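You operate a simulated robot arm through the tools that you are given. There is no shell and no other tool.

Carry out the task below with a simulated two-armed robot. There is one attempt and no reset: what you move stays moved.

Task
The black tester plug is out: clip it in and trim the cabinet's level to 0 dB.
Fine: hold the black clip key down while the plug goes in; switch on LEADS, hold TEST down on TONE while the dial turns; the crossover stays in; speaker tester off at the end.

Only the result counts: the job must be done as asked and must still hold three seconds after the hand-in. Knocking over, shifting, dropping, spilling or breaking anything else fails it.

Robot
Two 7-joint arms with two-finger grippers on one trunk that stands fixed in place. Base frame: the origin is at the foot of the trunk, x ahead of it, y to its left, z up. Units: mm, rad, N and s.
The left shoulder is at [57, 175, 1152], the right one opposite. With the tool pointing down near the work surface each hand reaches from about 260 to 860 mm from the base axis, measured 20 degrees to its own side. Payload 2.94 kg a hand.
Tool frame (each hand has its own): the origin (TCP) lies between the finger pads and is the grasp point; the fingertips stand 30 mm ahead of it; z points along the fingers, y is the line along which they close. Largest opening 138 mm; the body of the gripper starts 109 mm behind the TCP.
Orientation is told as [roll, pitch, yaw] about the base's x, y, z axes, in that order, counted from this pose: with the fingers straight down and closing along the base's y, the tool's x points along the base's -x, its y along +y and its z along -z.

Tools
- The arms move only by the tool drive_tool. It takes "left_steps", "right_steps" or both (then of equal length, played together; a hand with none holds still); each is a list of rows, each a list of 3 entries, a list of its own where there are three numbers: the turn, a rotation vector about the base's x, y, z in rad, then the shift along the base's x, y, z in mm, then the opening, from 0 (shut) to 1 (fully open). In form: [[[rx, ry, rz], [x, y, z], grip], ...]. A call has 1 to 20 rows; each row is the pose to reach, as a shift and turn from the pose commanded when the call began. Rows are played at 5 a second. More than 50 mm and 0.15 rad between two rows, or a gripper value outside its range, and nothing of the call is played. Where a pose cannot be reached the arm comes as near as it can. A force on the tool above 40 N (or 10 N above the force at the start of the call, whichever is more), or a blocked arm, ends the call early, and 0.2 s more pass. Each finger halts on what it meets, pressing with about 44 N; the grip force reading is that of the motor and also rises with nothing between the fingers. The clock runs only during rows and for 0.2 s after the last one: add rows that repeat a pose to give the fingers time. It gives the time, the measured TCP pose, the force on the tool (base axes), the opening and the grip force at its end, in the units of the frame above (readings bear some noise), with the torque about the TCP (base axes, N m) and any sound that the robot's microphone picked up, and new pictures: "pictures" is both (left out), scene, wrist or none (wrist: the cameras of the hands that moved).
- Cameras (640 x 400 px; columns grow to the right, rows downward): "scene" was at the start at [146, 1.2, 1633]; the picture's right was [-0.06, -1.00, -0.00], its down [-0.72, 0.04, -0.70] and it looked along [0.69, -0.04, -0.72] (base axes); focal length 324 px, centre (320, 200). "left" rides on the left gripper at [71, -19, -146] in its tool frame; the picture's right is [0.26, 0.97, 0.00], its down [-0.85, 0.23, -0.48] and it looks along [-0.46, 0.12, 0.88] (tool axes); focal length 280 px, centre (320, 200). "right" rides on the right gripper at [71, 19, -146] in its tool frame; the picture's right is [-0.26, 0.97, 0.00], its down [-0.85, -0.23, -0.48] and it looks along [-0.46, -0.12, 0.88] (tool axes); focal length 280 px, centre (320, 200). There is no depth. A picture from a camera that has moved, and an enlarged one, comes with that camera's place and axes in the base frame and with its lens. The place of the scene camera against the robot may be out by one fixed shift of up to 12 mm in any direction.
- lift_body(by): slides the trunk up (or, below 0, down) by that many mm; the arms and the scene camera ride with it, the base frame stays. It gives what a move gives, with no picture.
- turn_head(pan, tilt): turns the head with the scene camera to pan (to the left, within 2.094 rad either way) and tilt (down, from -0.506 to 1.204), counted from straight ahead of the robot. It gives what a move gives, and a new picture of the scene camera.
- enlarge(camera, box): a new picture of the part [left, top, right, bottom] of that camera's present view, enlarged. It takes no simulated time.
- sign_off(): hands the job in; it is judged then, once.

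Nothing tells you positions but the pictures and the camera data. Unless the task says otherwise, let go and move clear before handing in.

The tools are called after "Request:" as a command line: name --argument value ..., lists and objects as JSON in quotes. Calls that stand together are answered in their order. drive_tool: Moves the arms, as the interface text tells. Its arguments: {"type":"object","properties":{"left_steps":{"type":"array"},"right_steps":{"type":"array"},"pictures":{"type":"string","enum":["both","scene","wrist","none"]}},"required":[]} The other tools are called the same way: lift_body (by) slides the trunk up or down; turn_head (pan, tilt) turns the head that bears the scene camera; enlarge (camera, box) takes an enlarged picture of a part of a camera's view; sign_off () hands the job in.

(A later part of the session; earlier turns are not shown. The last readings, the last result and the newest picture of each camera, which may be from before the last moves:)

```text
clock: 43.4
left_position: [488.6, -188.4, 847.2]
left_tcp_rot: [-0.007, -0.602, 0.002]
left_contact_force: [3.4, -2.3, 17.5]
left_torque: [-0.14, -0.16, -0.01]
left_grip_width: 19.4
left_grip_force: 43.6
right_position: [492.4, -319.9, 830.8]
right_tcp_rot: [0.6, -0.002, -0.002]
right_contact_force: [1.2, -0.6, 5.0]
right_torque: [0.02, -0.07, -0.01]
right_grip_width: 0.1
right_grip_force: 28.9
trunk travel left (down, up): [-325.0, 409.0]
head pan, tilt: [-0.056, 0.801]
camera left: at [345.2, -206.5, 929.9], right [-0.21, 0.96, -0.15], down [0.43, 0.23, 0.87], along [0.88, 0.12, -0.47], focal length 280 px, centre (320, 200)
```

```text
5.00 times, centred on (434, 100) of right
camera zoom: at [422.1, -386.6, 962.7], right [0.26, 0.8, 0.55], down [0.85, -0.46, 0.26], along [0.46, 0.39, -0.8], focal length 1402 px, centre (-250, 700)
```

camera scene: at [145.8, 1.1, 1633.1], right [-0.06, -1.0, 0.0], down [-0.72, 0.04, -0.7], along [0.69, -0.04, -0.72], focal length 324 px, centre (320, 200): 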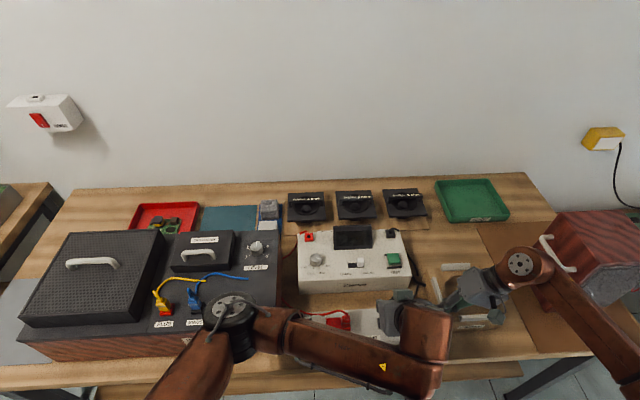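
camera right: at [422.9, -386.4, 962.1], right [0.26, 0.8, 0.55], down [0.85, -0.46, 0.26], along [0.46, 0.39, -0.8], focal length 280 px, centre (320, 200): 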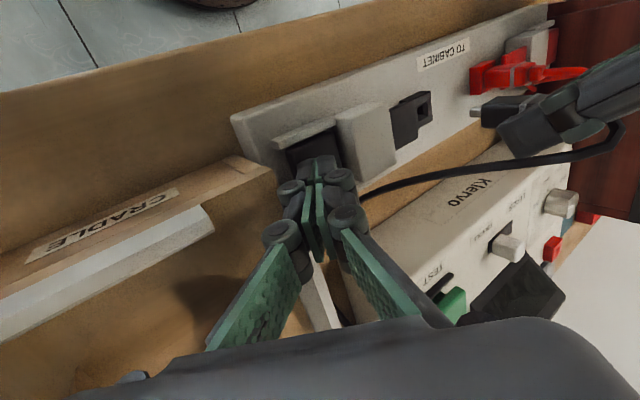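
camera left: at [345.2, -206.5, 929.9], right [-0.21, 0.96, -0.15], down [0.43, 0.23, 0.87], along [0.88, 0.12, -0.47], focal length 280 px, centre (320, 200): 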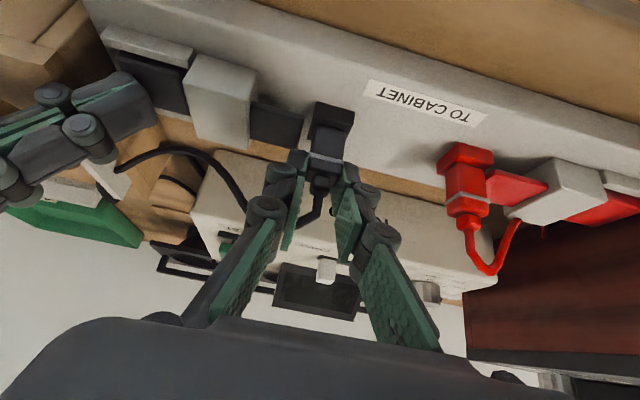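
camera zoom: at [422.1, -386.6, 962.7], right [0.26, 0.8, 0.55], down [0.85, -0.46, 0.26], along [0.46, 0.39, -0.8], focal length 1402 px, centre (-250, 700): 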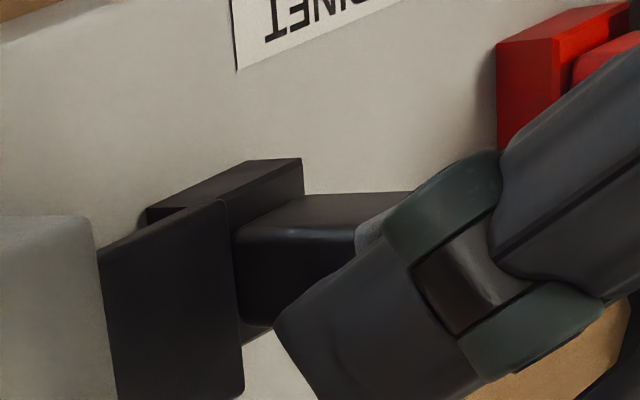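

The force has risen to 17 N with no further travel, so the plug is seated. I'll take the downward load off the left hand and raise the right hand to release the key, so the shutter closes on the plug.

Request:
drive_tool --left_steps '[[[0, 0, 0], [0, 0, 1], 0], [[0, 0, 0], [0, 0, 1.5], 0], [[0, 0, 0], [0, 0, 1.5], 0], [[0, 0, 0], [0, 0, 1.5], 0], [[0, 0, 0], [0, 0, 1.5], 0], [[0, 0, 0], [0, 0, 1.5], 0]]' --right_steps '[[[0, 0, 0], [0, 0, 0], 0], [[0, 0, 0], [0, 0, 5], 0], [[0, 0, 0], [0, 0, 10], 0], [[0, 0, 0], [0, 0, 18], 0], [[0, 0, 0], [0, -4, 30], 0], [[0, 0, 0], [0, -8, 40], 0]]' --pictures "wrist"

Request:
enlarge --camera "left" --box '[200, 60, 400, 185]'

Request:
enlarge --camera "right" --box '[290, 60, 490, 185]'

```text
clock: 44.8
left_position: [486.6, -189.9, 849.7]
left_tcp_rot: [-0.005, -0.597, 0.0]
left_contact_force: [8.0, -6.1, 14.1]
left_torque: [-0.3, -0.44, -0.03]
left_grip_width: 19.7
left_grip_force: 44.3
right_position: [492.5, -328.3, 868.4]
right_tcp_rot: [0.6, 0.0, -0.001]
right_contact_force: [-0.6, -0.2, 0.7]
right_torque: [-0.01, 0.0, 0.01]
right_grip_width: 0.0
right_grip_force: 28.2
trunk travel left (down, up): [-325.0, 409.0]
head pan, tilt: [-0.056, 0.801]
camera right: at [421.4, -395.1, 1000.1], right [0.26, 0.8, 0.55], down [0.85, -0.46, 0.26], along [0.46, 0.39, -0.8], focal length 280 px, centre (320, 200)
camera left: at [345.1, -206.6, 930.3], right [-0.21, 0.96, -0.15], down [0.43, 0.23, 0.87], along [0.88, 0.12, -0.47], focal length 280 px, centre (320, 200)
```

right: 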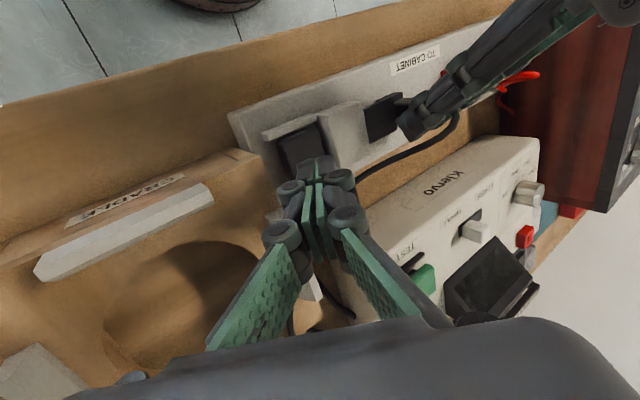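
left: 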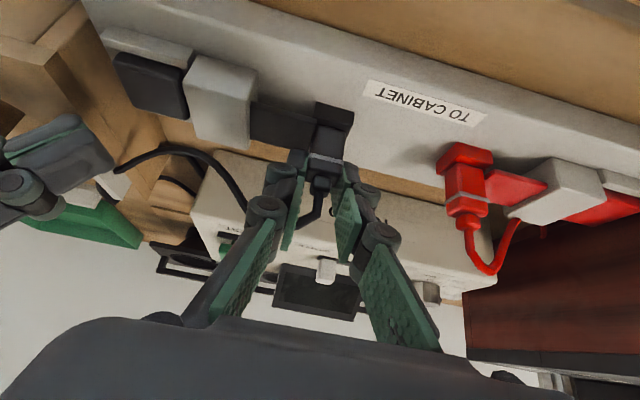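

```text
3.20 times, centred on (300, 122) of left
camera zoom: at [345.1, -206.6, 930.3], right [-0.21, 0.96, -0.15], down [0.43, 0.23, 0.87], along [0.88, 0.12, -0.47], focal length 897 px, centre (384, 448)
```

zoom: 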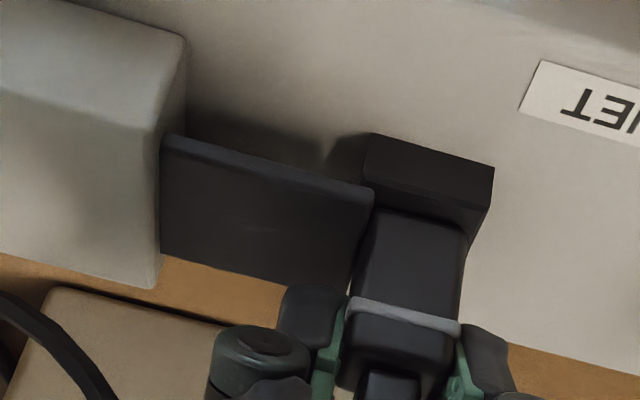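

```text
3.20 times, centred on (390, 122) of right
camera zoom: at [421.4, -395.1, 1000.1], right [0.26, 0.8, 0.55], down [0.85, -0.46, 0.26], along [0.46, 0.39, -0.8], focal length 897 px, centre (96, 448)
```

zoom: 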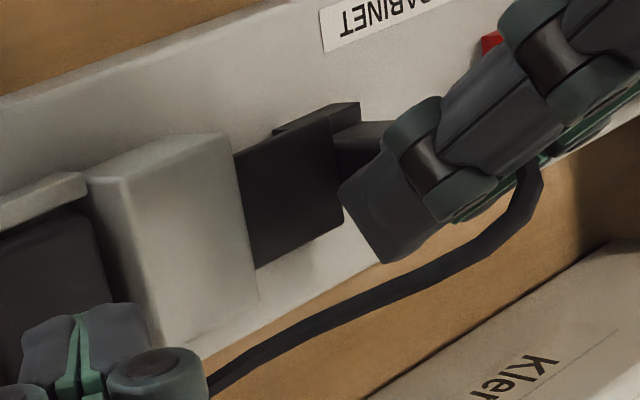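

The shutter has closed against the plug, just like the red one. Now I'll open the left fingers and back out along the tool axis.

Request:
drive_tool --left_steps '[[[0, 0, 0], [0, 0, 0.7], 0], [[0, 0, 0], [0, 0, 0.7], 0.2], [[0, 0, 0], [0, 0, 0.7], 0.35], [[0, 0, 0], [0, 0, 0.7], 0.35], [[0, 0, 0], [-8, 0, 13], 0.35], [[0, 0, 0], [-20, 0, 30], 0.35], [[0, 0, 0], [-38, 0, 56], 0.35], [[0, 0, 0], [-57, 0, 83], 0.35], [[0, 0, 0], [-57, 0, 83], 0.35]]' --right_steps '[[[0, 0, 0], [0, 0, 0], 0], [[0, 0, 0], [0, 0, 0], 0], [[0, 0, 0], [0, 0, 0], 0], [[0, 0, 0], [0, -15, 20], 0], [[0, 0, 0], [0, -30, 40], 0], [[0, 0, 0], [0, -40, 60], 0], [[0, 0, 0], [0, -40, 80], 0], [[0, 0, 0], [0, -40, 100], 0], [[0, 0, 0], [0, -40, 100], 0]]' --pictures "both"

Request:
enlarge --camera "left" --box '[200, 0, 400, 125]'

Request:
enlarge --camera "right" --box '[290, 60, 490, 185]'

```text
clock: 46.8
left_position: [431.3, -189.6, 930.5]
left_tcp_rot: [-0.003, -0.598, 0.0]
left_contact_force: [-1.3, 0.8, -0.1]
left_torque: [0.0, -0.01, -0.03]
left_grip_width: 48.3
left_grip_force: 0.1
right_position: [494.1, -368.2, 969.4]
right_tcp_rot: [0.601, 0.003, 0.0]
right_contact_force: [0.1, 0.1, 0.1]
right_torque: [0.02, 0.01, 0.0]
right_grip_width: 0.0
right_grip_force: 27.9
trunk travel left (down, up): [-325.0, 409.0]
head pan, tilt: [-0.056, 0.801]
camera scene: at [146.7, 0.2, 1632.9], right [-0.06, -1.0, 0.0], down [-0.72, 0.04, -0.69], along [0.69, -0.04, -0.72], focal length 324 px, centre (320, 200)
camera right: at [424.2, -435.0, 1100.9], right [0.26, 0.8, 0.55], down [0.85, -0.46, 0.26], along [0.46, 0.39, -0.8], focal length 280 px, centre (320, 200)
camera left: at [288.7, -207.9, 1012.5], right [-0.22, 0.96, -0.15], down [0.43, 0.23, 0.87], along [0.88, 0.12, -0.47], focal length 280 px, centre (320, 200)
```

scene: 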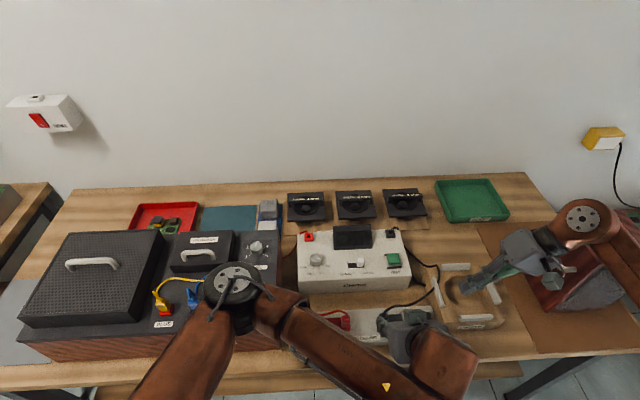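
right: 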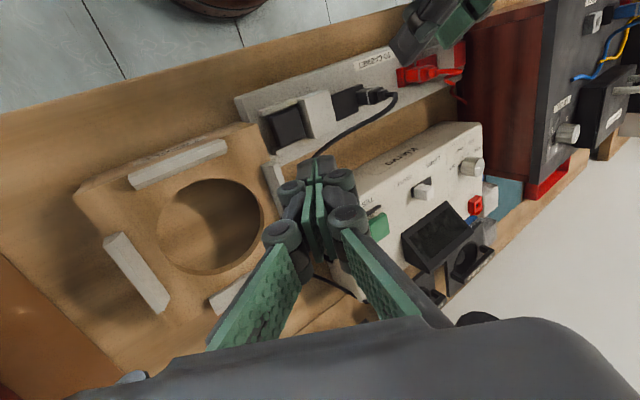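
left: 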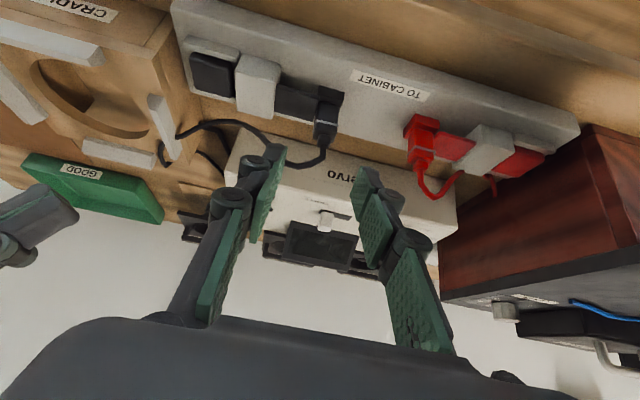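

```text
3.20 times, centred on (300, 62) of left
camera zoom: at [288.7, -207.9, 1012.5], right [-0.22, 0.96, -0.15], down [0.43, 0.23, 0.87], along [0.88, 0.12, -0.47], focal length 897 px, centre (384, 640)
```

zoom: 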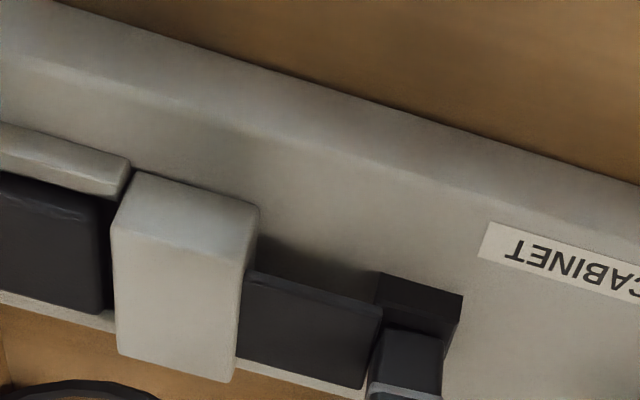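

```text
3.20 times, centred on (390, 122) of right
camera zoom: at [424.2, -435.0, 1100.9], right [0.26, 0.8, 0.55], down [0.85, -0.46, 0.26], along [0.46, 0.39, -0.8], focal length 897 px, centre (96, 448)
```

zoom: 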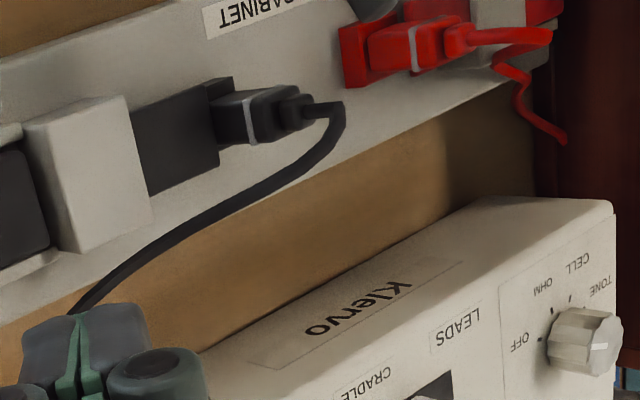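

The black plug is clipped in like the red one. Next is the LEADS/CRADLE slide, whose knob is at about (643, -148, 857). I'll bring the right closed fingertips to its -y side and move the left hand out of the way.

Request:
drive_tool --left_steps '[[[0, 0, 0], [-5, 5, 30], 0.35], [[0, 0.12, 0], [0, 25, 60], 0.35], [[0, 0.24, 0], [5, 55, 90], 0.35], [[0, 0.36, 0], [10, 90, 110], 0.35], [[0, 0.48, 0], [15, 125, 120], 0.35], [[0, 0.6, 0], [20, 160, 120], 0.35], [[0, 0.6, 0], [20, 195, 120], 0.35], [[0, 0.6, 0], [20, 195, 120], 0.35]]' --right_steps '[[[-0.12, 0, 0], [20, 15, 10], 0], [[-0.24, 0, 0], [45, 40, 10], 0], [[-0.36, 0, 0], [75, 75, 5], 0], [[-0.48, 0, 0], [105, 110, 0], 0], [[-0.6, 0, 0], [130, 145, -10], 0], [[-0.6, 0, 0], [149, 175, -25], 0], [[-0.6, 0, 0], [149, 185, -39], 0], [[-0.6, 0, 0], [149, 185, -39], 0]]' --pictures "both"

Request:
enlarge --camera "right" --box '[280, 60, 520, 210]'

Request:
enlarge --camera "scene" --box '[280, 210, 440, 310]'

```text
clock: 48.6
left_position: [452.3, 4.9, 1051.0]
left_tcp_rot: [-0.003, 0.002, 0.0]
left_contact_force: [0.0, -0.9, -0.8]
left_torque: [0.04, 0.04, -0.01]
left_grip_width: 48.4
left_grip_force: 0.0
right_position: [641.0, -180.1, 927.9]
right_tcp_rot: [0.0, 0.0, -0.002]
right_contact_force: [0.2, 0.2, -0.8]
right_torque: [0.03, 0.03, -0.01]
right_grip_width: 0.3
right_grip_force: 28.7
trunk travel left (down, up): [-325.0, 409.0]
head pan, tilt: [-0.056, 0.801]
camera scene: at [146.7, 0.1, 1633.0], right [-0.06, -1.0, 0.0], down [-0.72, 0.04, -0.69], along [0.69, -0.04, -0.72], focal length 324 px, centre (320, 200)
camera right: at [570.7, -162.0, 1075.1], right [0.26, 0.96, 0.0], down [0.85, -0.23, 0.48], along [0.46, -0.12, -0.88], focal length 280 px, centre (320, 200)
camera left: at [380.7, -12.9, 1198.7], right [-0.26, 0.96, 0.0], down [0.85, 0.23, 0.47], along [0.46, 0.12, -0.88], focal length 280 px, centre (320, 200)
```

scene: 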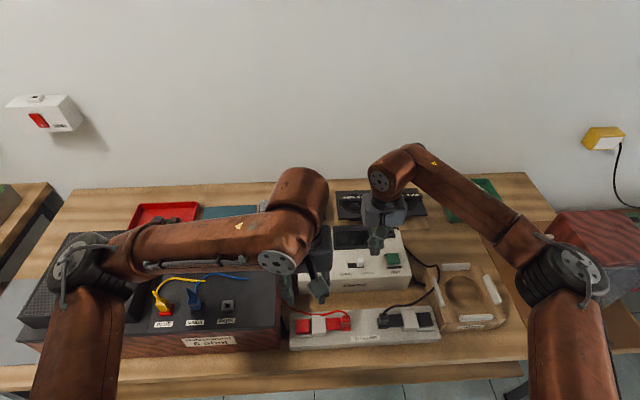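
right: 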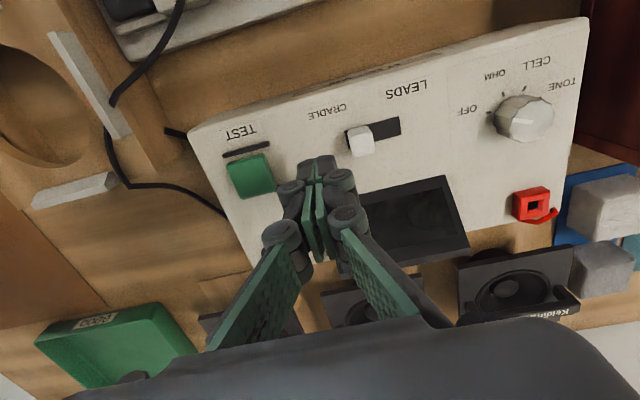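
left: 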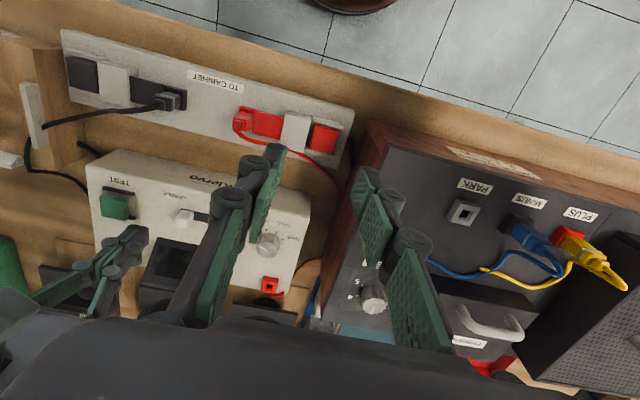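

```text
2.67 times, centred on (400, 135) of right
camera zoom: at [570.7, -162.0, 1075.1], right [0.26, 0.96, 0.0], down [0.85, -0.23, 0.48], along [0.46, -0.12, -0.88], focal length 748 px, centre (107, 373)
```

zoom: 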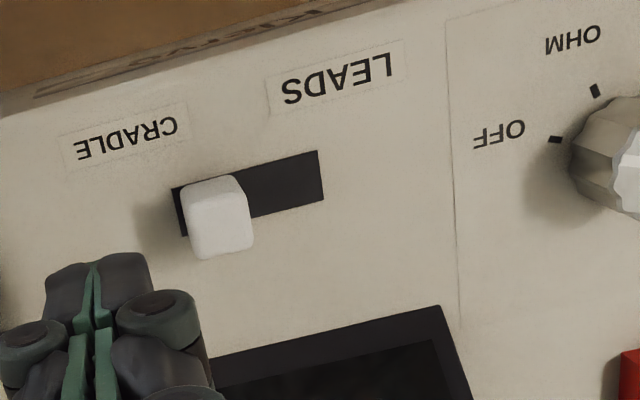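

```text
4.00 times, centred on (360, 260) of scene
camera zoom: at [146.7, 0.1, 1633.0], right [-0.06, -1.0, 0.0], down [-0.72, 0.04, -0.69], along [0.69, -0.04, -0.72], focal length 1294 px, centre (160, -40)
```

zoom: 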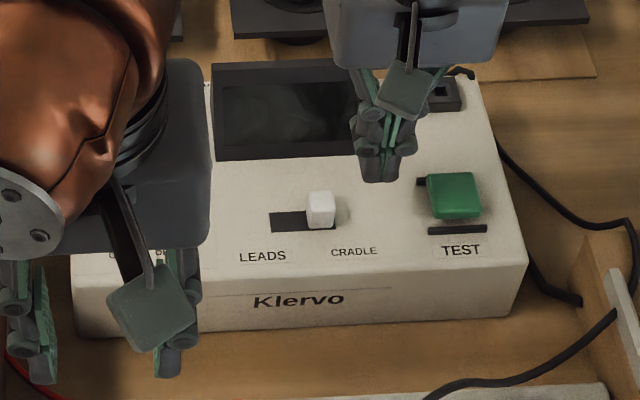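

The slot runs from y≈-158 to -112 at x≈643, and the knob is at the CRADLE end. I'll lower the closed right fingertips beside the knob at y=-180, then push it towards +y.

Request:
drive_tool --right_steps '[[[0, 0, 0], [2, -1, -20], 0], [[0, 0, 0], [2, -1, -38], 0], [[0, 0, 0], [2, -1, -46], 0], [[0, 0, 0], [2, -1, -46], 0], [[0, 0, 0], [2, 7, -46], 0], [[0, 0, 0], [2, 12, -46], 0], [[0, 0, 0], [2, 16, -46], 0], [[0, 0, 0], [2, 20, -46], 0], [[0, 0, 0], [2, 24, -46], 0], [[0, 0, 0], [2, 24, -46], 0]]' --pictures "both"

Request:
enlarge --camera "right" --box '[240, 20, 480, 170]'

```text
clock: 50.8
left_position: [451.7, 5.4, 1051.4]
left_tcp_rot: [-0.005, 0.001, 0.0]
left_contact_force: [0.3, 0.2, -0.1]
left_torque: [-0.01, 0.02, 0.0]
left_grip_width: 48.2
left_grip_force: 0.0
right_position: [645.2, -157.5, 885.0]
right_tcp_rot: [0.001, -0.001, 0.001]
right_contact_force: [-0.6, 0.2, -0.1]
right_torque: [-0.01, 0.0, -0.06]
right_grip_width: 0.0
right_grip_force: 28.1
trunk travel left (down, up): [-325.0, 409.0]
head pan, tilt: [-0.056, 0.801]
camera scene: at [146.0, 1.3, 1633.0], right [-0.06, -1.0, 0.0], down [-0.72, 0.04, -0.7], along [0.69, -0.04, -0.72], focal length 324 px, centre (320, 200)
camera right: at [574.0, -139.1, 1030.2], right [0.26, 0.96, 0.0], down [0.85, -0.23, 0.48], along [0.46, -0.12, -0.88], focal length 280 px, centre (320, 200)
```

scene: 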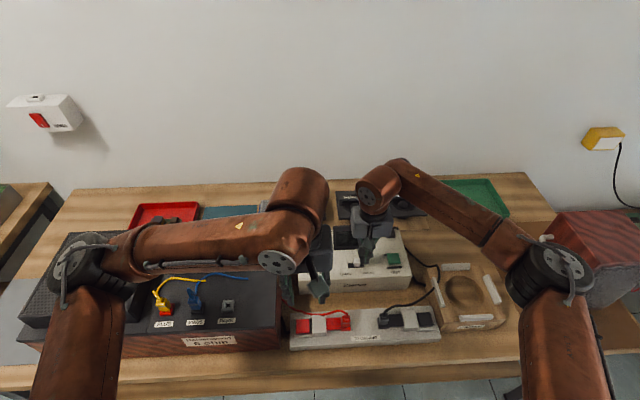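
right: 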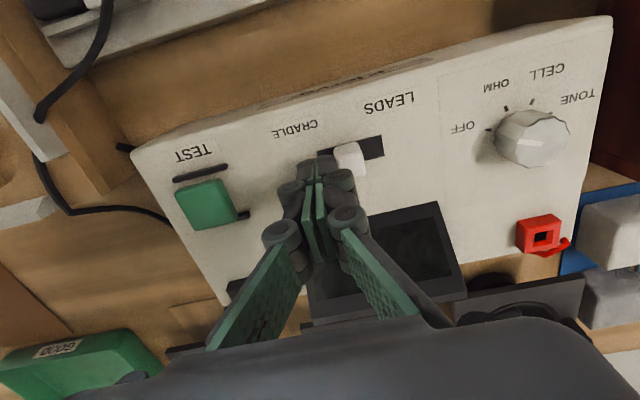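

```text
2.67 times, centred on (360, 95) of right
camera zoom: at [574.0, -139.1, 1030.2], right [0.26, 0.96, 0.0], down [0.85, -0.23, 0.48], along [0.46, -0.12, -0.88], focal length 748 px, centre (213, 480)
```

zoom: 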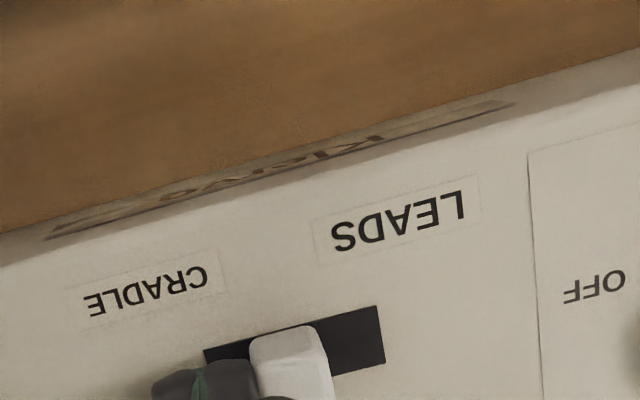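

The knob is moving. I'll push it the rest of the way to the LEADS end.

Request:
drive_tool --right_steps '[[[0, 0, 0], [0, 4, 0], 0], [[0, 0, 0], [0, 8, 0], 0], [[0, 0, 0], [0, 12, 0], 0], [[0, 0, 0], [0, 15, 0], 0], [[0, 0, 0], [0, 17, 0], 0], [[0, 0, 0], [0, 17, 0], 0]]' --pictures "wrist"

Request:
enlarge --camera "right" --box '[240, 20, 480, 170]'

```text
clock: 52.2
left_position: [451.8, 5.3, 1052.3]
left_tcp_rot: [-0.004, 0.0, 0.001]
left_contact_force: [0.0, -0.6, 0.0]
left_torque: [0.0, -0.02, -0.03]
left_grip_width: 48.1
left_grip_force: 0.1
right_position: [643.7, -143.0, 884.2]
right_tcp_rot: [-0.003, -0.001, -0.002]
right_contact_force: [-2.7, -9.3, 4.2]
right_torque: [-0.14, 0.07, 0.03]
right_grip_width: 0.1
right_grip_force: 28.5
trunk travel left (down, up): [-325.0, 409.0]
head pan, tilt: [-0.056, 0.801]
camera right: at [574.2, -123.1, 1029.6], right [0.26, 0.96, 0.0], down [0.85, -0.23, 0.48], along [0.46, -0.13, -0.88], focal length 280 px, centre (320, 200)
```

right: 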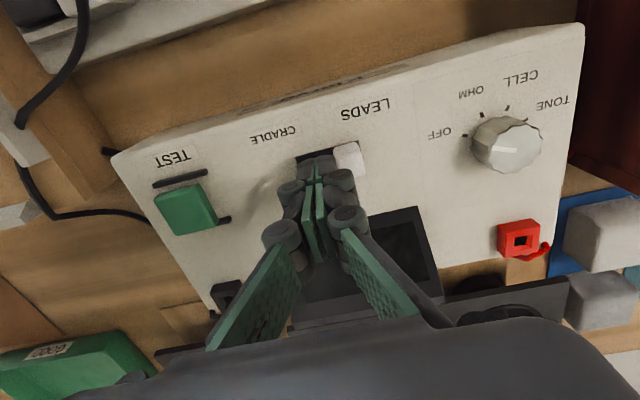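

```text
2.67 times, centred on (360, 95) of right
camera zoom: at [574.2, -123.1, 1029.6], right [0.26, 0.96, 0.0], down [0.85, -0.23, 0.48], along [0.46, -0.13, -0.88], focal length 748 px, centre (213, 480)
```

zoom: 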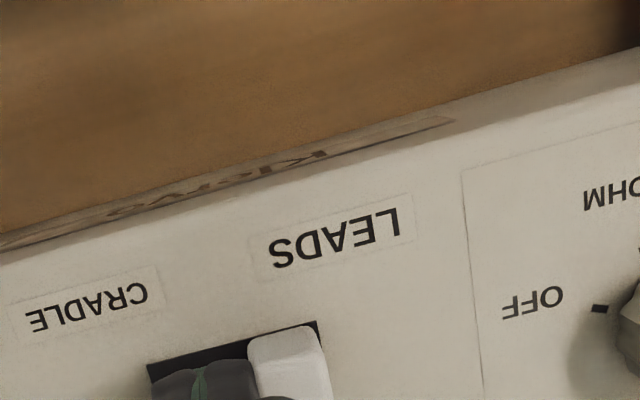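

The slide is fully at LEADS. I'll lift the right hand away and park it above TEST. The left hand moves above the tester's dial, centred at about (659, -20).

Request:
drive_tool --right_steps '[[[0, 0, 0], [0, -10, 0], 0], [[0, 0, 0], [0, -14, 15], 0], [[0, 0, 0], [0, -40, 46], 0], [[0, 0, 0], [3, -75, 46], 0], [[0, 0, 0], [5, -99, 46], 0], [[0, 0, 0], [5, -99, 46], 0], [[0, 0, 0], [5, -99, 46], 0]]' --left_steps '[[[0, 0, 0], [20, 0, 0], 0.45], [[0, 0, 0], [60, -5, -15], 0.45], [[0, 0, 0], [100, -10, -35], 0.45], [[0, 0, 0], [140, -15, -55], 0.45], [[0, 0, 0], [175, -20, -75], 0.45], [[0, 0, 0], [207, -25, -91], 0.45], [[0, 0, 0], [207, -25, -91], 0.45]]' --pictures "both"

Request:
enlarge --camera "left" --box '[220, 40, 420, 165]'

Request:
enlarge --camera "right" --box '[280, 30, 520, 180]'

```text
clock: 53.8
left_position: [656.3, -18.5, 961.1]
left_tcp_rot: [-0.007, 0.0, -0.001]
left_contact_force: [-0.1, 0.4, 0.3]
left_torque: [0.01, -0.03, 0.01]
left_grip_width: 62.2
left_grip_force: 0.0
right_position: [647.7, -240.7, 932.3]
right_tcp_rot: [-0.002, 0.001, -0.002]
right_contact_force: [-0.4, 0.2, -0.5]
right_torque: [0.0, 0.0, 0.0]
right_grip_width: 0.3
right_grip_force: 28.1
trunk travel left (down, up): [-325.0, 409.0]
head pan, tilt: [-0.056, 0.801]
camera scene: at [145.4, 1.3, 1633.2], right [-0.06, -1.0, 0.0], down [-0.72, 0.04, -0.7], along [0.69, -0.04, -0.72], focal length 324 px, centre (320, 200)
camera right: at [578.1, -221.1, 1077.9], right [0.26, 0.96, 0.0], down [0.85, -0.23, 0.48], along [0.46, -0.13, -0.88], focal length 280 px, centre (320, 200)
camera left: at [584.9, -35.6, 1108.1], right [-0.26, 0.96, 0.0], down [0.85, 0.23, 0.47], along [0.46, 0.12, -0.88], focal length 280 px, centre (320, 200)
```

scene: 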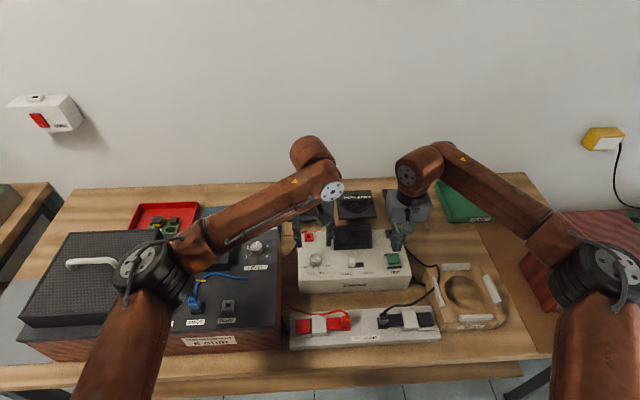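
right: 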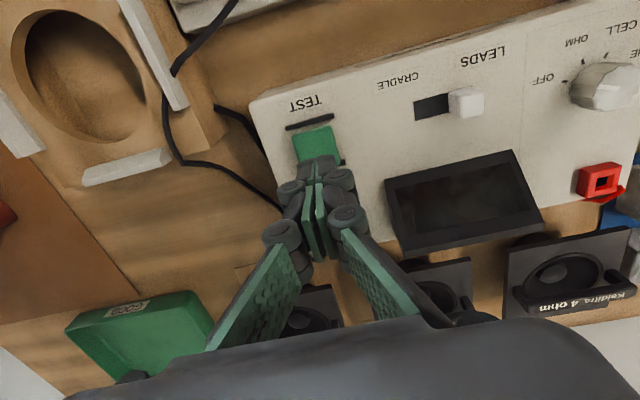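
left: 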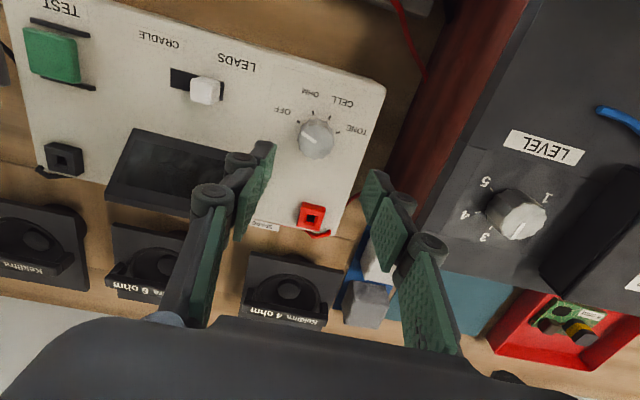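

```text
3.20 times, centred on (320, 102) of left
camera zoom: at [584.9, -35.6, 1108.1], right [-0.26, 0.96, 0.0], down [0.85, 0.23, 0.47], along [0.46, 0.12, -0.88], focal length 897 px, centre (320, 512)
```

zoom: 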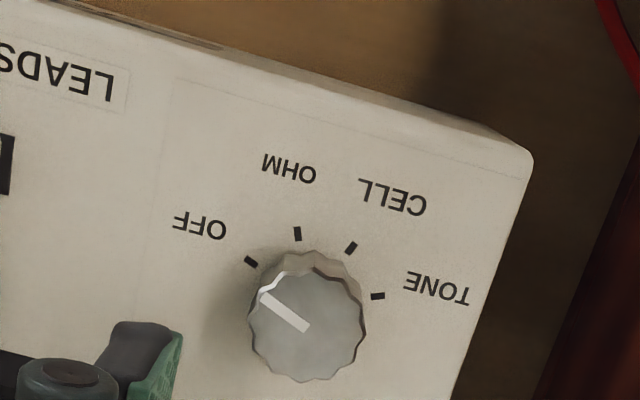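

```text
2.67 times, centred on (400, 105) of right
camera zoom: at [578.1, -221.1, 1077.9], right [0.26, 0.96, 0.0], down [0.85, -0.23, 0.48], along [0.46, -0.13, -0.88], focal length 748 px, centre (107, 453)
```

zoom: 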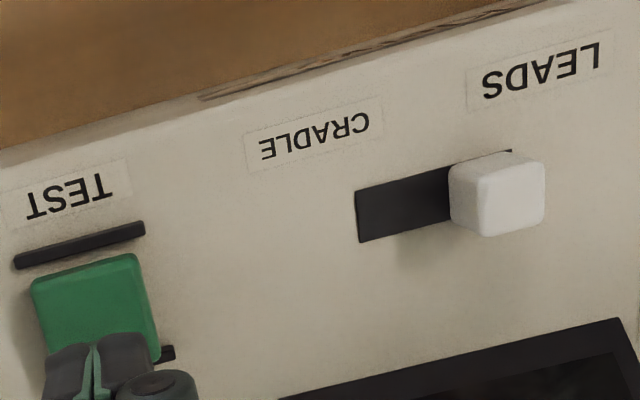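

The slide shows LEADS. The dial's centre is about (2.5, -2.7) mm from my tool axis, with its top at z≈859. I'll yaw +0.39 rad, descend around it and grip.

Request:
drive_tool --left_steps '[[[0, 0, 0.13], [2.5, -2.6, -25], 0.45], [[0, 0, 0.26], [2.5, -2.6, -50], 0.45], [[0, 0, 0.39], [2.5, -2.6, -70], 0.45], [[0, 0, 0.39], [2.5, -2.6, -83], 0.45], [[0, 0, 0.39], [2.5, -2.6, -83], 0.45]]' --pictures "both"

Request:
enlarge --camera "left" --box '[220, 90, 420, 215]'

```text
clock: 55.0
left_position: [661.8, -21.1, 876.9]
left_tcp_rot: [-0.004, 0.002, 0.391]
left_contact_force: [0.3, -1.3, 0.7]
left_torque: [0.02, -0.03, -0.01]
left_grip_width: 62.0
left_grip_force: 0.0
right_position: [648.8, -240.1, 930.8]
right_tcp_rot: [-0.001, 0.001, -0.002]
right_contact_force: [0.2, 1.2, -0.1]
right_torque: [-0.01, -0.01, -0.03]
right_grip_width: 0.2
right_grip_force: 28.1
trunk travel left (down, up): [-325.0, 409.0]
head pan, tilt: [-0.056, 0.801]
camera scene: at [146.1, 1.0, 1633.1], right [-0.06, -1.0, 0.0], down [-0.72, 0.04, -0.7], along [0.69, -0.04, -0.72], focal length 324 px, centre (320, 200)
camera left: at [601.7, -63.3, 1025.2], right [-0.61, 0.79, 0.0], down [0.7, 0.54, 0.47], along [0.38, 0.29, -0.88], focal length 280 px, centre (320, 200)
```

scene: 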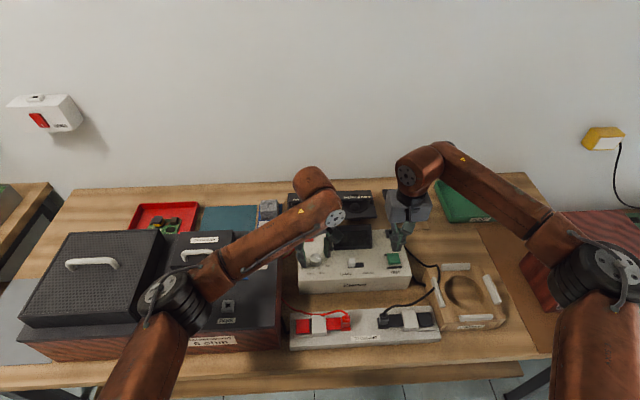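
left: 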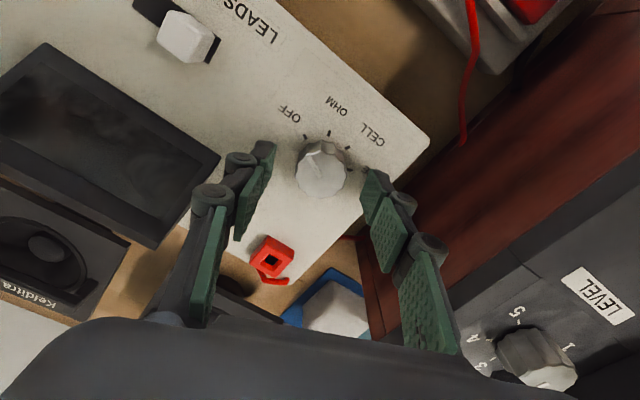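

```text
3.20 times, centred on (320, 152) of left
camera zoom: at [601.7, -63.3, 1025.2], right [-0.61, 0.79, 0.0], down [0.7, 0.54, 0.47], along [0.38, 0.29, -0.88], focal length 897 px, centre (320, 352)
```

zoom: 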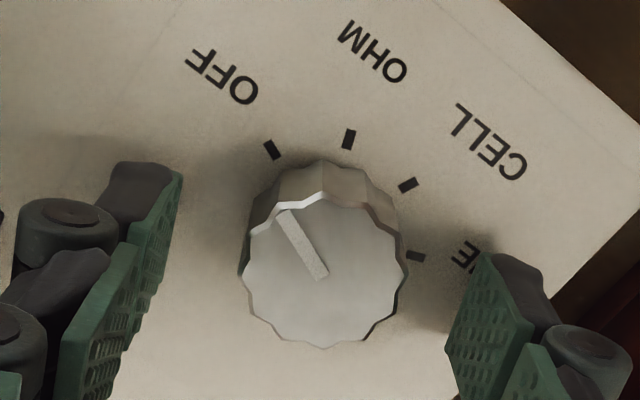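

The knob is centred between the fingers. I'll grip it and turn clockwise by about 0.78 rad, one detent.

Request:
drive_tool --left_steps '[[[0, 0, 0], [0, 0, 0], 0.25], [[0, 0, 0], [0, 0, 0], 0.1], [[0, 0, 0], [0, 0, 0], 0], [[0, 0, 0], [0, 0, 0], 0], [[0, 0, -0.12], [0, 0, 0], 0], [[0, 0, -0.24], [0, 0, 0], 0], [[0, 0, -0.36], [0, 0, 0], 0], [[0, 0, -0.48], [0, 0, 0], 0], [[0, 0, -0.6], [0, 0, 0], 0], [[0, 0, -0.7], [0, 0, 0], 0], [[0, 0, -0.79], [0, 0, 0], 0], [[0, 0, -0.79], [0, 0, 0], 0]]' --pictures "both"

Request:
enlarge --camera "left" --box '[220, 90, 420, 215]'

Request:
enlarge --camera "scene" --box '[280, 210, 440, 310]'

```text
clock: 57.6
left_position: [662.2, -22.6, 877.4]
left_tcp_rot: [-0.006, 0.0, -0.402]
left_contact_force: [15.3, -9.6, 7.4]
left_torque: [-0.3, 0.05, 0.0]
left_grip_width: 31.0
left_grip_force: 44.6
right_position: [650.0, -241.0, 931.7]
right_tcp_rot: [0.002, 0.001, -0.002]
right_contact_force: [0.1, -0.5, -0.1]
right_torque: [-0.05, 0.0, 0.03]
right_grip_width: 0.0
right_grip_force: 28.5
trunk travel left (down, up): [-325.0, 409.0]
head pan, tilt: [-0.056, 0.801]
camera scene: at [147.6, -0.8, 1633.0], right [-0.06, -1.0, 0.0], down [-0.72, 0.04, -0.69], along [0.69, -0.04, -0.72], focal length 324 px, centre (320, 200)
camera left: at [587.5, -11.7, 1025.2], right [0.14, 0.99, 0.0], down [0.87, -0.12, 0.47], along [0.47, -0.07, -0.88], focal length 280 px, centre (320, 200)
```

scene: 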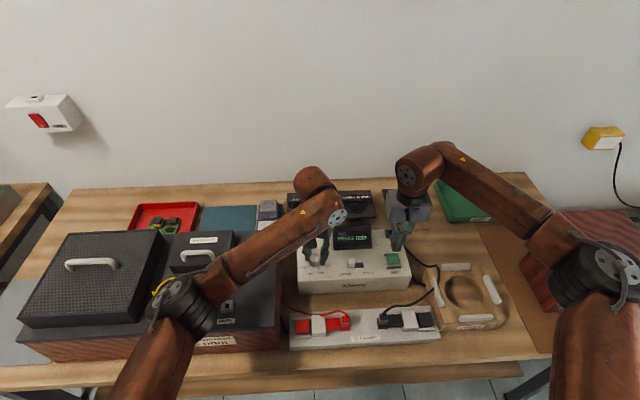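
left: 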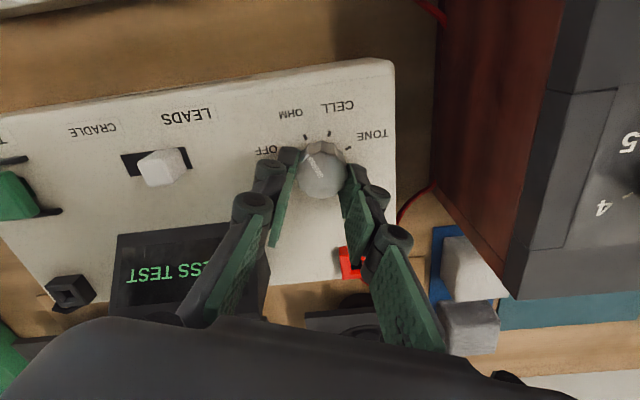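

```text
3.20 times, centred on (320, 152) of left
camera zoom: at [587.5, -11.7, 1025.2], right [0.14, 0.99, 0.0], down [0.87, -0.12, 0.47], along [0.47, -0.07, -0.88], focal length 897 px, centre (320, 352)
```

zoom: 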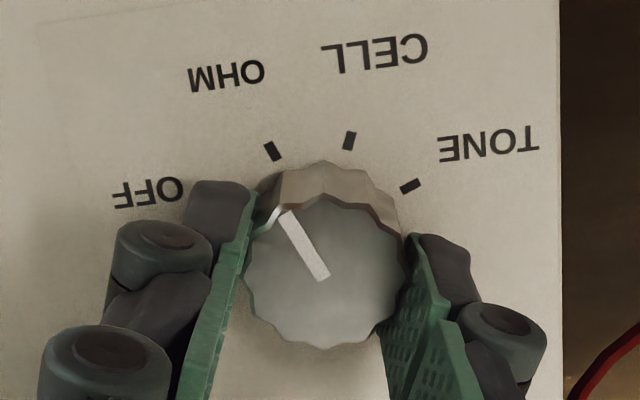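

```text
4.00 times, centred on (360, 260) of scene
camera zoom: at [147.6, -0.8, 1633.0], right [-0.06, -1.0, 0.0], down [-0.72, 0.04, -0.69], along [0.69, -0.04, -0.72], focal length 1294 px, centre (160, -40)
```

zoom: 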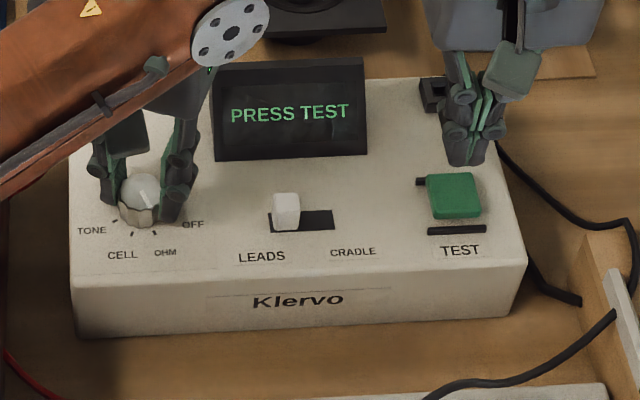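

The dial is on OHM and the display reads "PRESS TEST". The grip was about 3 mm off-axis and gave some side load, so I'll release, yaw back and re-centre before the next turn.

Request:
drive_tool --left_steps '[[[0, 0, 0], [0, 0, 0], 0.2], [[0, 0, 0], [0, 0, 0], 0.4], [[0, 0, 0.1], [-1, -0.5, 0], 0.45], [[0, 0, 0.22], [-2, -1, 0], 0.45], [[0, 0, 0.34], [-3, -1.5, 0], 0.45], [[0, 0, 0.46], [-3, -1.5, 0], 0.45], [[0, 0, 0.58], [-3, -1.5, 0], 0.45], [[0, 0, 0.7], [-3, -1.5, 0], 0.45], [[0, 0, 0.79], [-3, -1.5, 0], 0.45], [[0, 0, 0.79], [-3, -1.5, 0], 0.45]]' --pictures "wrist"

Request:
enlarge --camera "left" --box '[220, 90, 420, 215]'

```text
clock: 59.8
left_position: [657.4, -22.4, 875.8]
left_tcp_rot: [-0.004, 0.001, 0.393]
left_contact_force: [-0.4, -0.4, 0.1]
left_torque: [-0.02, -0.01, -0.02]
left_grip_width: 62.1
left_grip_force: 0.0
right_position: [648.2, -239.7, 932.1]
right_tcp_rot: [0.0, 0.001, -0.002]
right_contact_force: [-0.7, -0.2, -0.4]
right_torque: [-0.03, 0.0, -0.03]
right_grip_width: 0.0
right_grip_force: 28.4
trunk travel left (down, up): [-325.0, 409.0]
head pan, tilt: [-0.056, 0.801]
camera left: at [597.7, -65.6, 1024.1], right [-0.61, 0.79, 0.0], down [0.7, 0.54, 0.47], along [0.38, 0.29, -0.88], focal length 280 px, centre (320, 200)
```

left: 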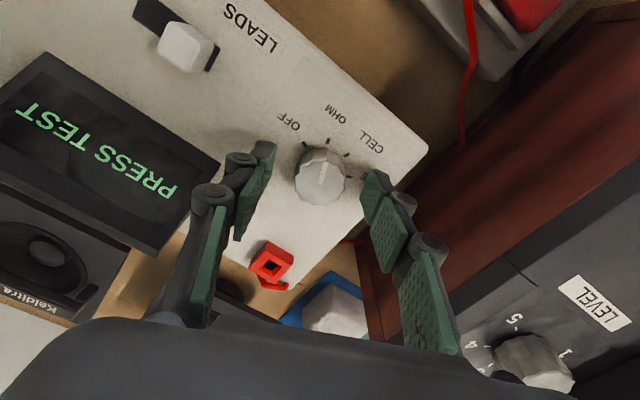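

```text
3.20 times, centred on (320, 152) of left
camera zoom: at [597.7, -65.6, 1024.1], right [-0.61, 0.79, 0.0], down [0.7, 0.54, 0.47], along [0.38, 0.29, -0.88], focal length 897 px, centre (320, 352)
```

zoom: 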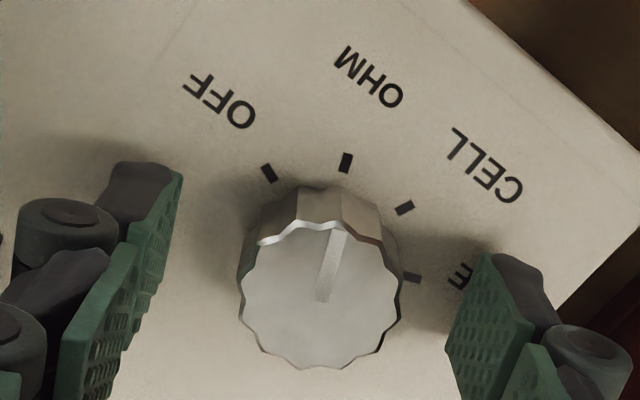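

Now centred within about 1 mm. I'll grip and turn another detent, towards CELL.

Request:
drive_tool --left_steps '[[[0, 0, 0], [1, 0.3, 0], 0.25], [[0, 0, 0], [1, 0.3, 0], 0.1], [[0, 0, 0], [1, 0.3, 0], 0], [[0, 0, 0], [1, 0.3, 0], 0], [[0, 0, -0.12], [1, 0.3, 0], 0], [[0, 0, -0.24], [1, 0.3, 0], 0], [[0, 0, -0.36], [1, 0.3, 0], 0], [[0, 0, -0.48], [1, 0.3, 0], 0], [[0, 0, -0.6], [1, 0.3, 0], 0], [[0, 0, -0.7], [1, 0.3, 0], 0], [[0, 0, -0.79], [1, 0.3, 0], 0], [[0, 0, -0.79], [1, 0.3, 0], 0]]' --pictures "wrist"

Request:
drive_tool --left_steps '[[[0, 0, 0], [0, 0, 0], 0.2], [[0, 0, 0], [0, 0, 0], 0.4], [[0, 0, 0.1], [0, 0, 0], 0.45], [[0, 0, 0.22], [0, 0, 0], 0.45], [[0, 0, 0.34], [0, 0, 0], 0.45], [[0, 0, 0.46], [0, 0, 0], 0.45], [[0, 0, 0.58], [0, 0, 0], 0.45], [[0, 0, 0.7], [0, 0, 0], 0.45], [[0, 0, 0.79], [0, 0, 0], 0.45], [[0, 0, 0.79], [0, 0, 0], 0.45]]' --pictures "wrist"

Request:
enlarge --camera "left" --box '[220, 90, 420, 215]'

```text
clock: 62.4
left_position: [658.3, -22.4, 876.9]
left_tcp_rot: [-0.004, 0.002, -0.4]
left_contact_force: [-0.8, 0.4, 0.0]
left_torque: [0.08, 0.14, -0.02]
left_grip_width: 31.2
left_grip_force: 45.4
right_position: [649.1, -240.9, 931.1]
right_tcp_rot: [0.0, 0.0, -0.001]
right_contact_force: [0.3, 0.2, 0.2]
right_torque: [0.01, 0.02, 0.01]
right_grip_width: 0.0
right_grip_force: 27.8
trunk travel left (down, up): [-325.0, 409.0]
head pan, tilt: [-0.056, 0.801]
camera left: at [584.6, -10.5, 1024.2], right [0.14, 0.99, 0.0], down [0.87, -0.12, 0.47], along [0.47, -0.07, -0.88], focal length 280 px, centre (320, 200)
```

left: 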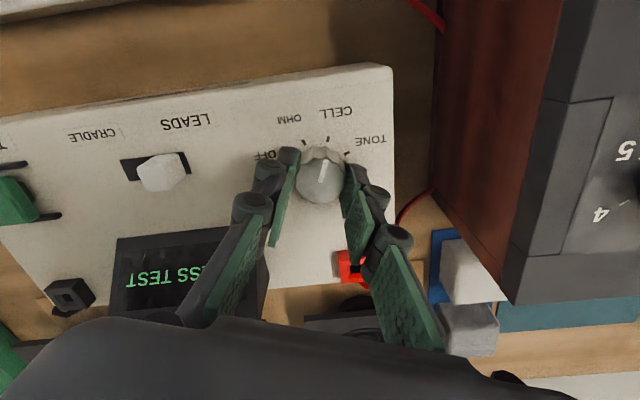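

```text
clock: 64.6
left_position: [658.8, -23.0, 875.4]
left_tcp_rot: [-0.003, 0.002, 0.393]
left_contact_force: [-0.2, -0.2, -0.1]
left_torque: [0.0, 0.03, 0.01]
left_grip_width: 62.3
left_grip_force: 0.1
right_position: [648.6, -240.9, 930.6]
right_tcp_rot: [0.0, 0.002, -0.002]
right_contact_force: [-0.3, 0.4, 0.2]
right_torque: [0.0, 0.02, -0.01]
right_grip_width: 0.0
right_grip_force: 28.2
trunk travel left (down, up): [-325.0, 409.0]
head pan, tilt: [-0.056, 0.801]
camera left: at [599.4, -66.0, 1023.2], right [-0.61, 0.79, 0.0], down [0.7, 0.54, 0.47], along [0.38, 0.29, -0.88], focal length 280 px, centre (320, 200)
```

left: 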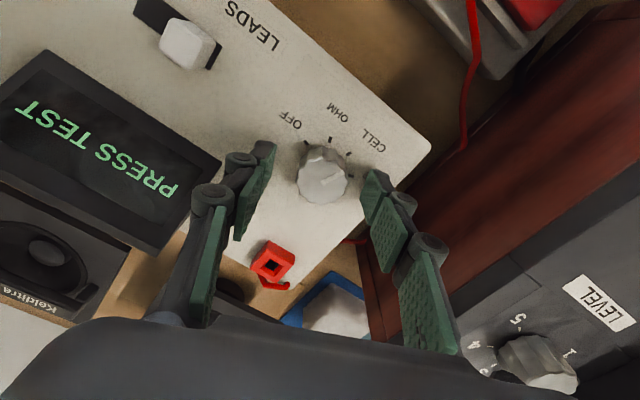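

```text
3.20 times, centred on (320, 152) of left
camera zoom: at [599.4, -66.0, 1023.2], right [-0.61, 0.79, 0.0], down [0.7, 0.54, 0.47], along [0.38, 0.29, -0.88], focal length 897 px, centre (320, 352)
```

zoom: 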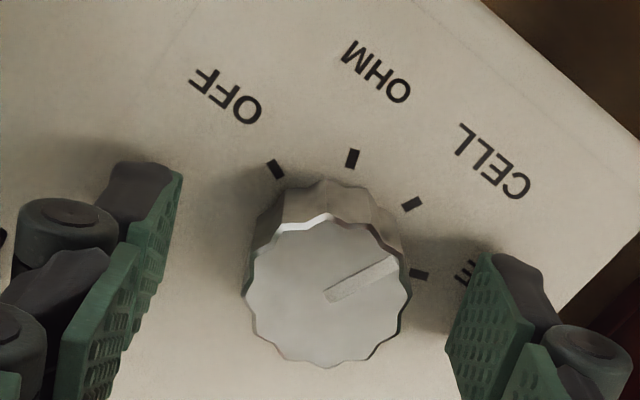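

The pointer is on CELL. One more detent takes it to TONE.

Request:
drive_tool --left_steps '[[[0, 0, 0], [0, 0.3, 0], 0.25], [[0, 0, 0], [0, 0.3, 0], 0.1], [[0, 0, 0], [0, 0.3, 0], 0], [[0, 0, 0], [0, 0.3, 0], 0], [[0, 0, -0.12], [0, 0.3, 0], 0], [[0, 0, -0.24], [0, 0.3, 0], 0], [[0, 0, -0.36], [0, 0.3, 0], 0], [[0, 0, -0.48], [0, 0.3, 0], 0], [[0, 0, -0.6], [0, 0.3, 0], 0], [[0, 0, -0.7], [0, 0.3, 0], 0], [[0, 0, -0.79], [0, 0.3, 0], 0], [[0, 0, -0.79], [0, 0.3, 0], 0], [[0, 0, -0.79], [0, 0.3, 0], 0.2], [[0, 0, -0.79], [0, 0.3, 0], 0.4], [[0, 0, -0.79], [0, 0.3, 0], 0.45], [[0, 0, -0.67], [0, 0.3, 20], 0.45], [[0, 0, -0.53], [0, 0.3, 50], 0.45], [[0, 0, -0.39], [0, 0.3, 85], 0.45], [[0, 0, -0.39], [0, 0.3, 85], 0.45]]' --pictures "both"

Request:
enlarge --camera "left" --box '[220, 40, 420, 165]'

Request:
enlarge --camera "scene" --box '[280, 210, 440, 310]'

```text
clock: 68.6
left_position: [660.5, -23.7, 962.9]
left_tcp_rot: [-0.004, 0.003, 0.002]
left_contact_force: [0.9, 0.0, 0.5]
left_torque: [-0.02, 0.05, -0.01]
left_grip_width: 61.9
left_grip_force: 0.0
right_position: [649.5, -242.6, 931.7]
right_tcp_rot: [-0.001, -0.001, -0.002]
right_contact_force: [0.3, -0.1, -0.5]
right_torque: [0.02, 0.03, 0.02]
right_grip_width: 0.0
right_grip_force: 28.2
trunk travel left (down, up): [-325.0, 409.0]
head pan, tilt: [-0.056, 0.801]
camera scene: at [146.8, 0.9, 1632.9], right [-0.06, -1.0, 0.0], down [-0.72, 0.04, -0.69], along [0.69, -0.04, -0.72], focal length 324 px, centre (320, 200)
camera left: at [587.1, -41.2, 1109.9], right [-0.26, 0.96, 0.0], down [0.85, 0.23, 0.47], along [0.46, 0.12, -0.88], focal length 280 px, centre (320, 200)
```

scene: 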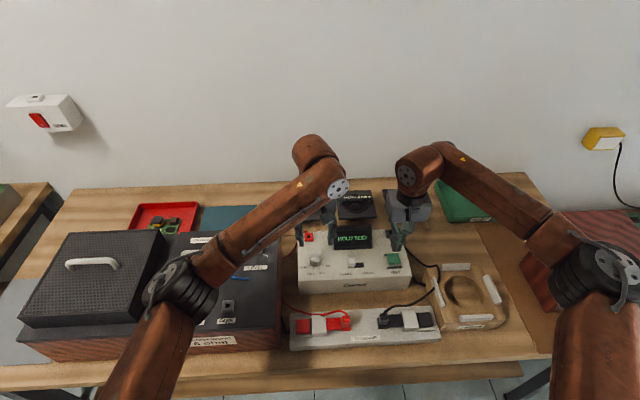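
left: 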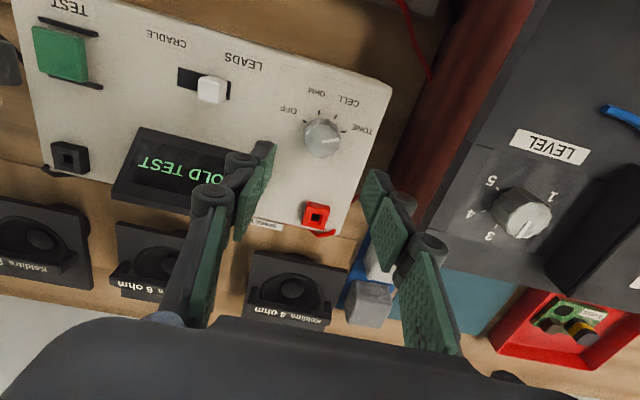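

```text
3.20 times, centred on (320, 102) of left
camera zoom: at [587.1, -41.2, 1109.9], right [-0.26, 0.96, 0.0], down [0.85, 0.23, 0.47], along [0.46, 0.12, -0.88], focal length 897 px, centre (320, 512)
```

zoom: 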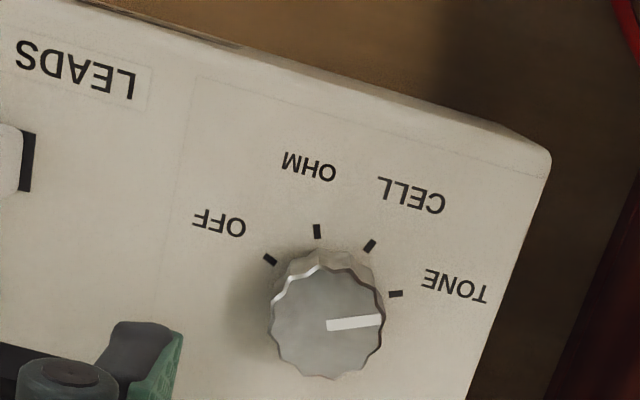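

```text
4.00 times, centred on (360, 260) of scene
camera zoom: at [146.8, 0.9, 1632.9], right [-0.06, -1.0, 0.0], down [-0.72, 0.04, -0.69], along [0.69, -0.04, -0.72], focal length 1294 px, centre (160, -40)
```

zoom: 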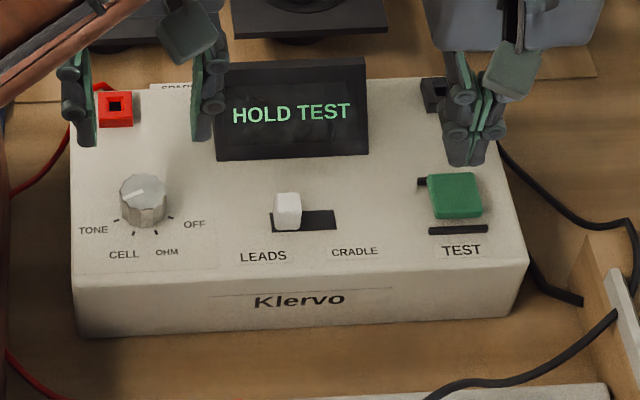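

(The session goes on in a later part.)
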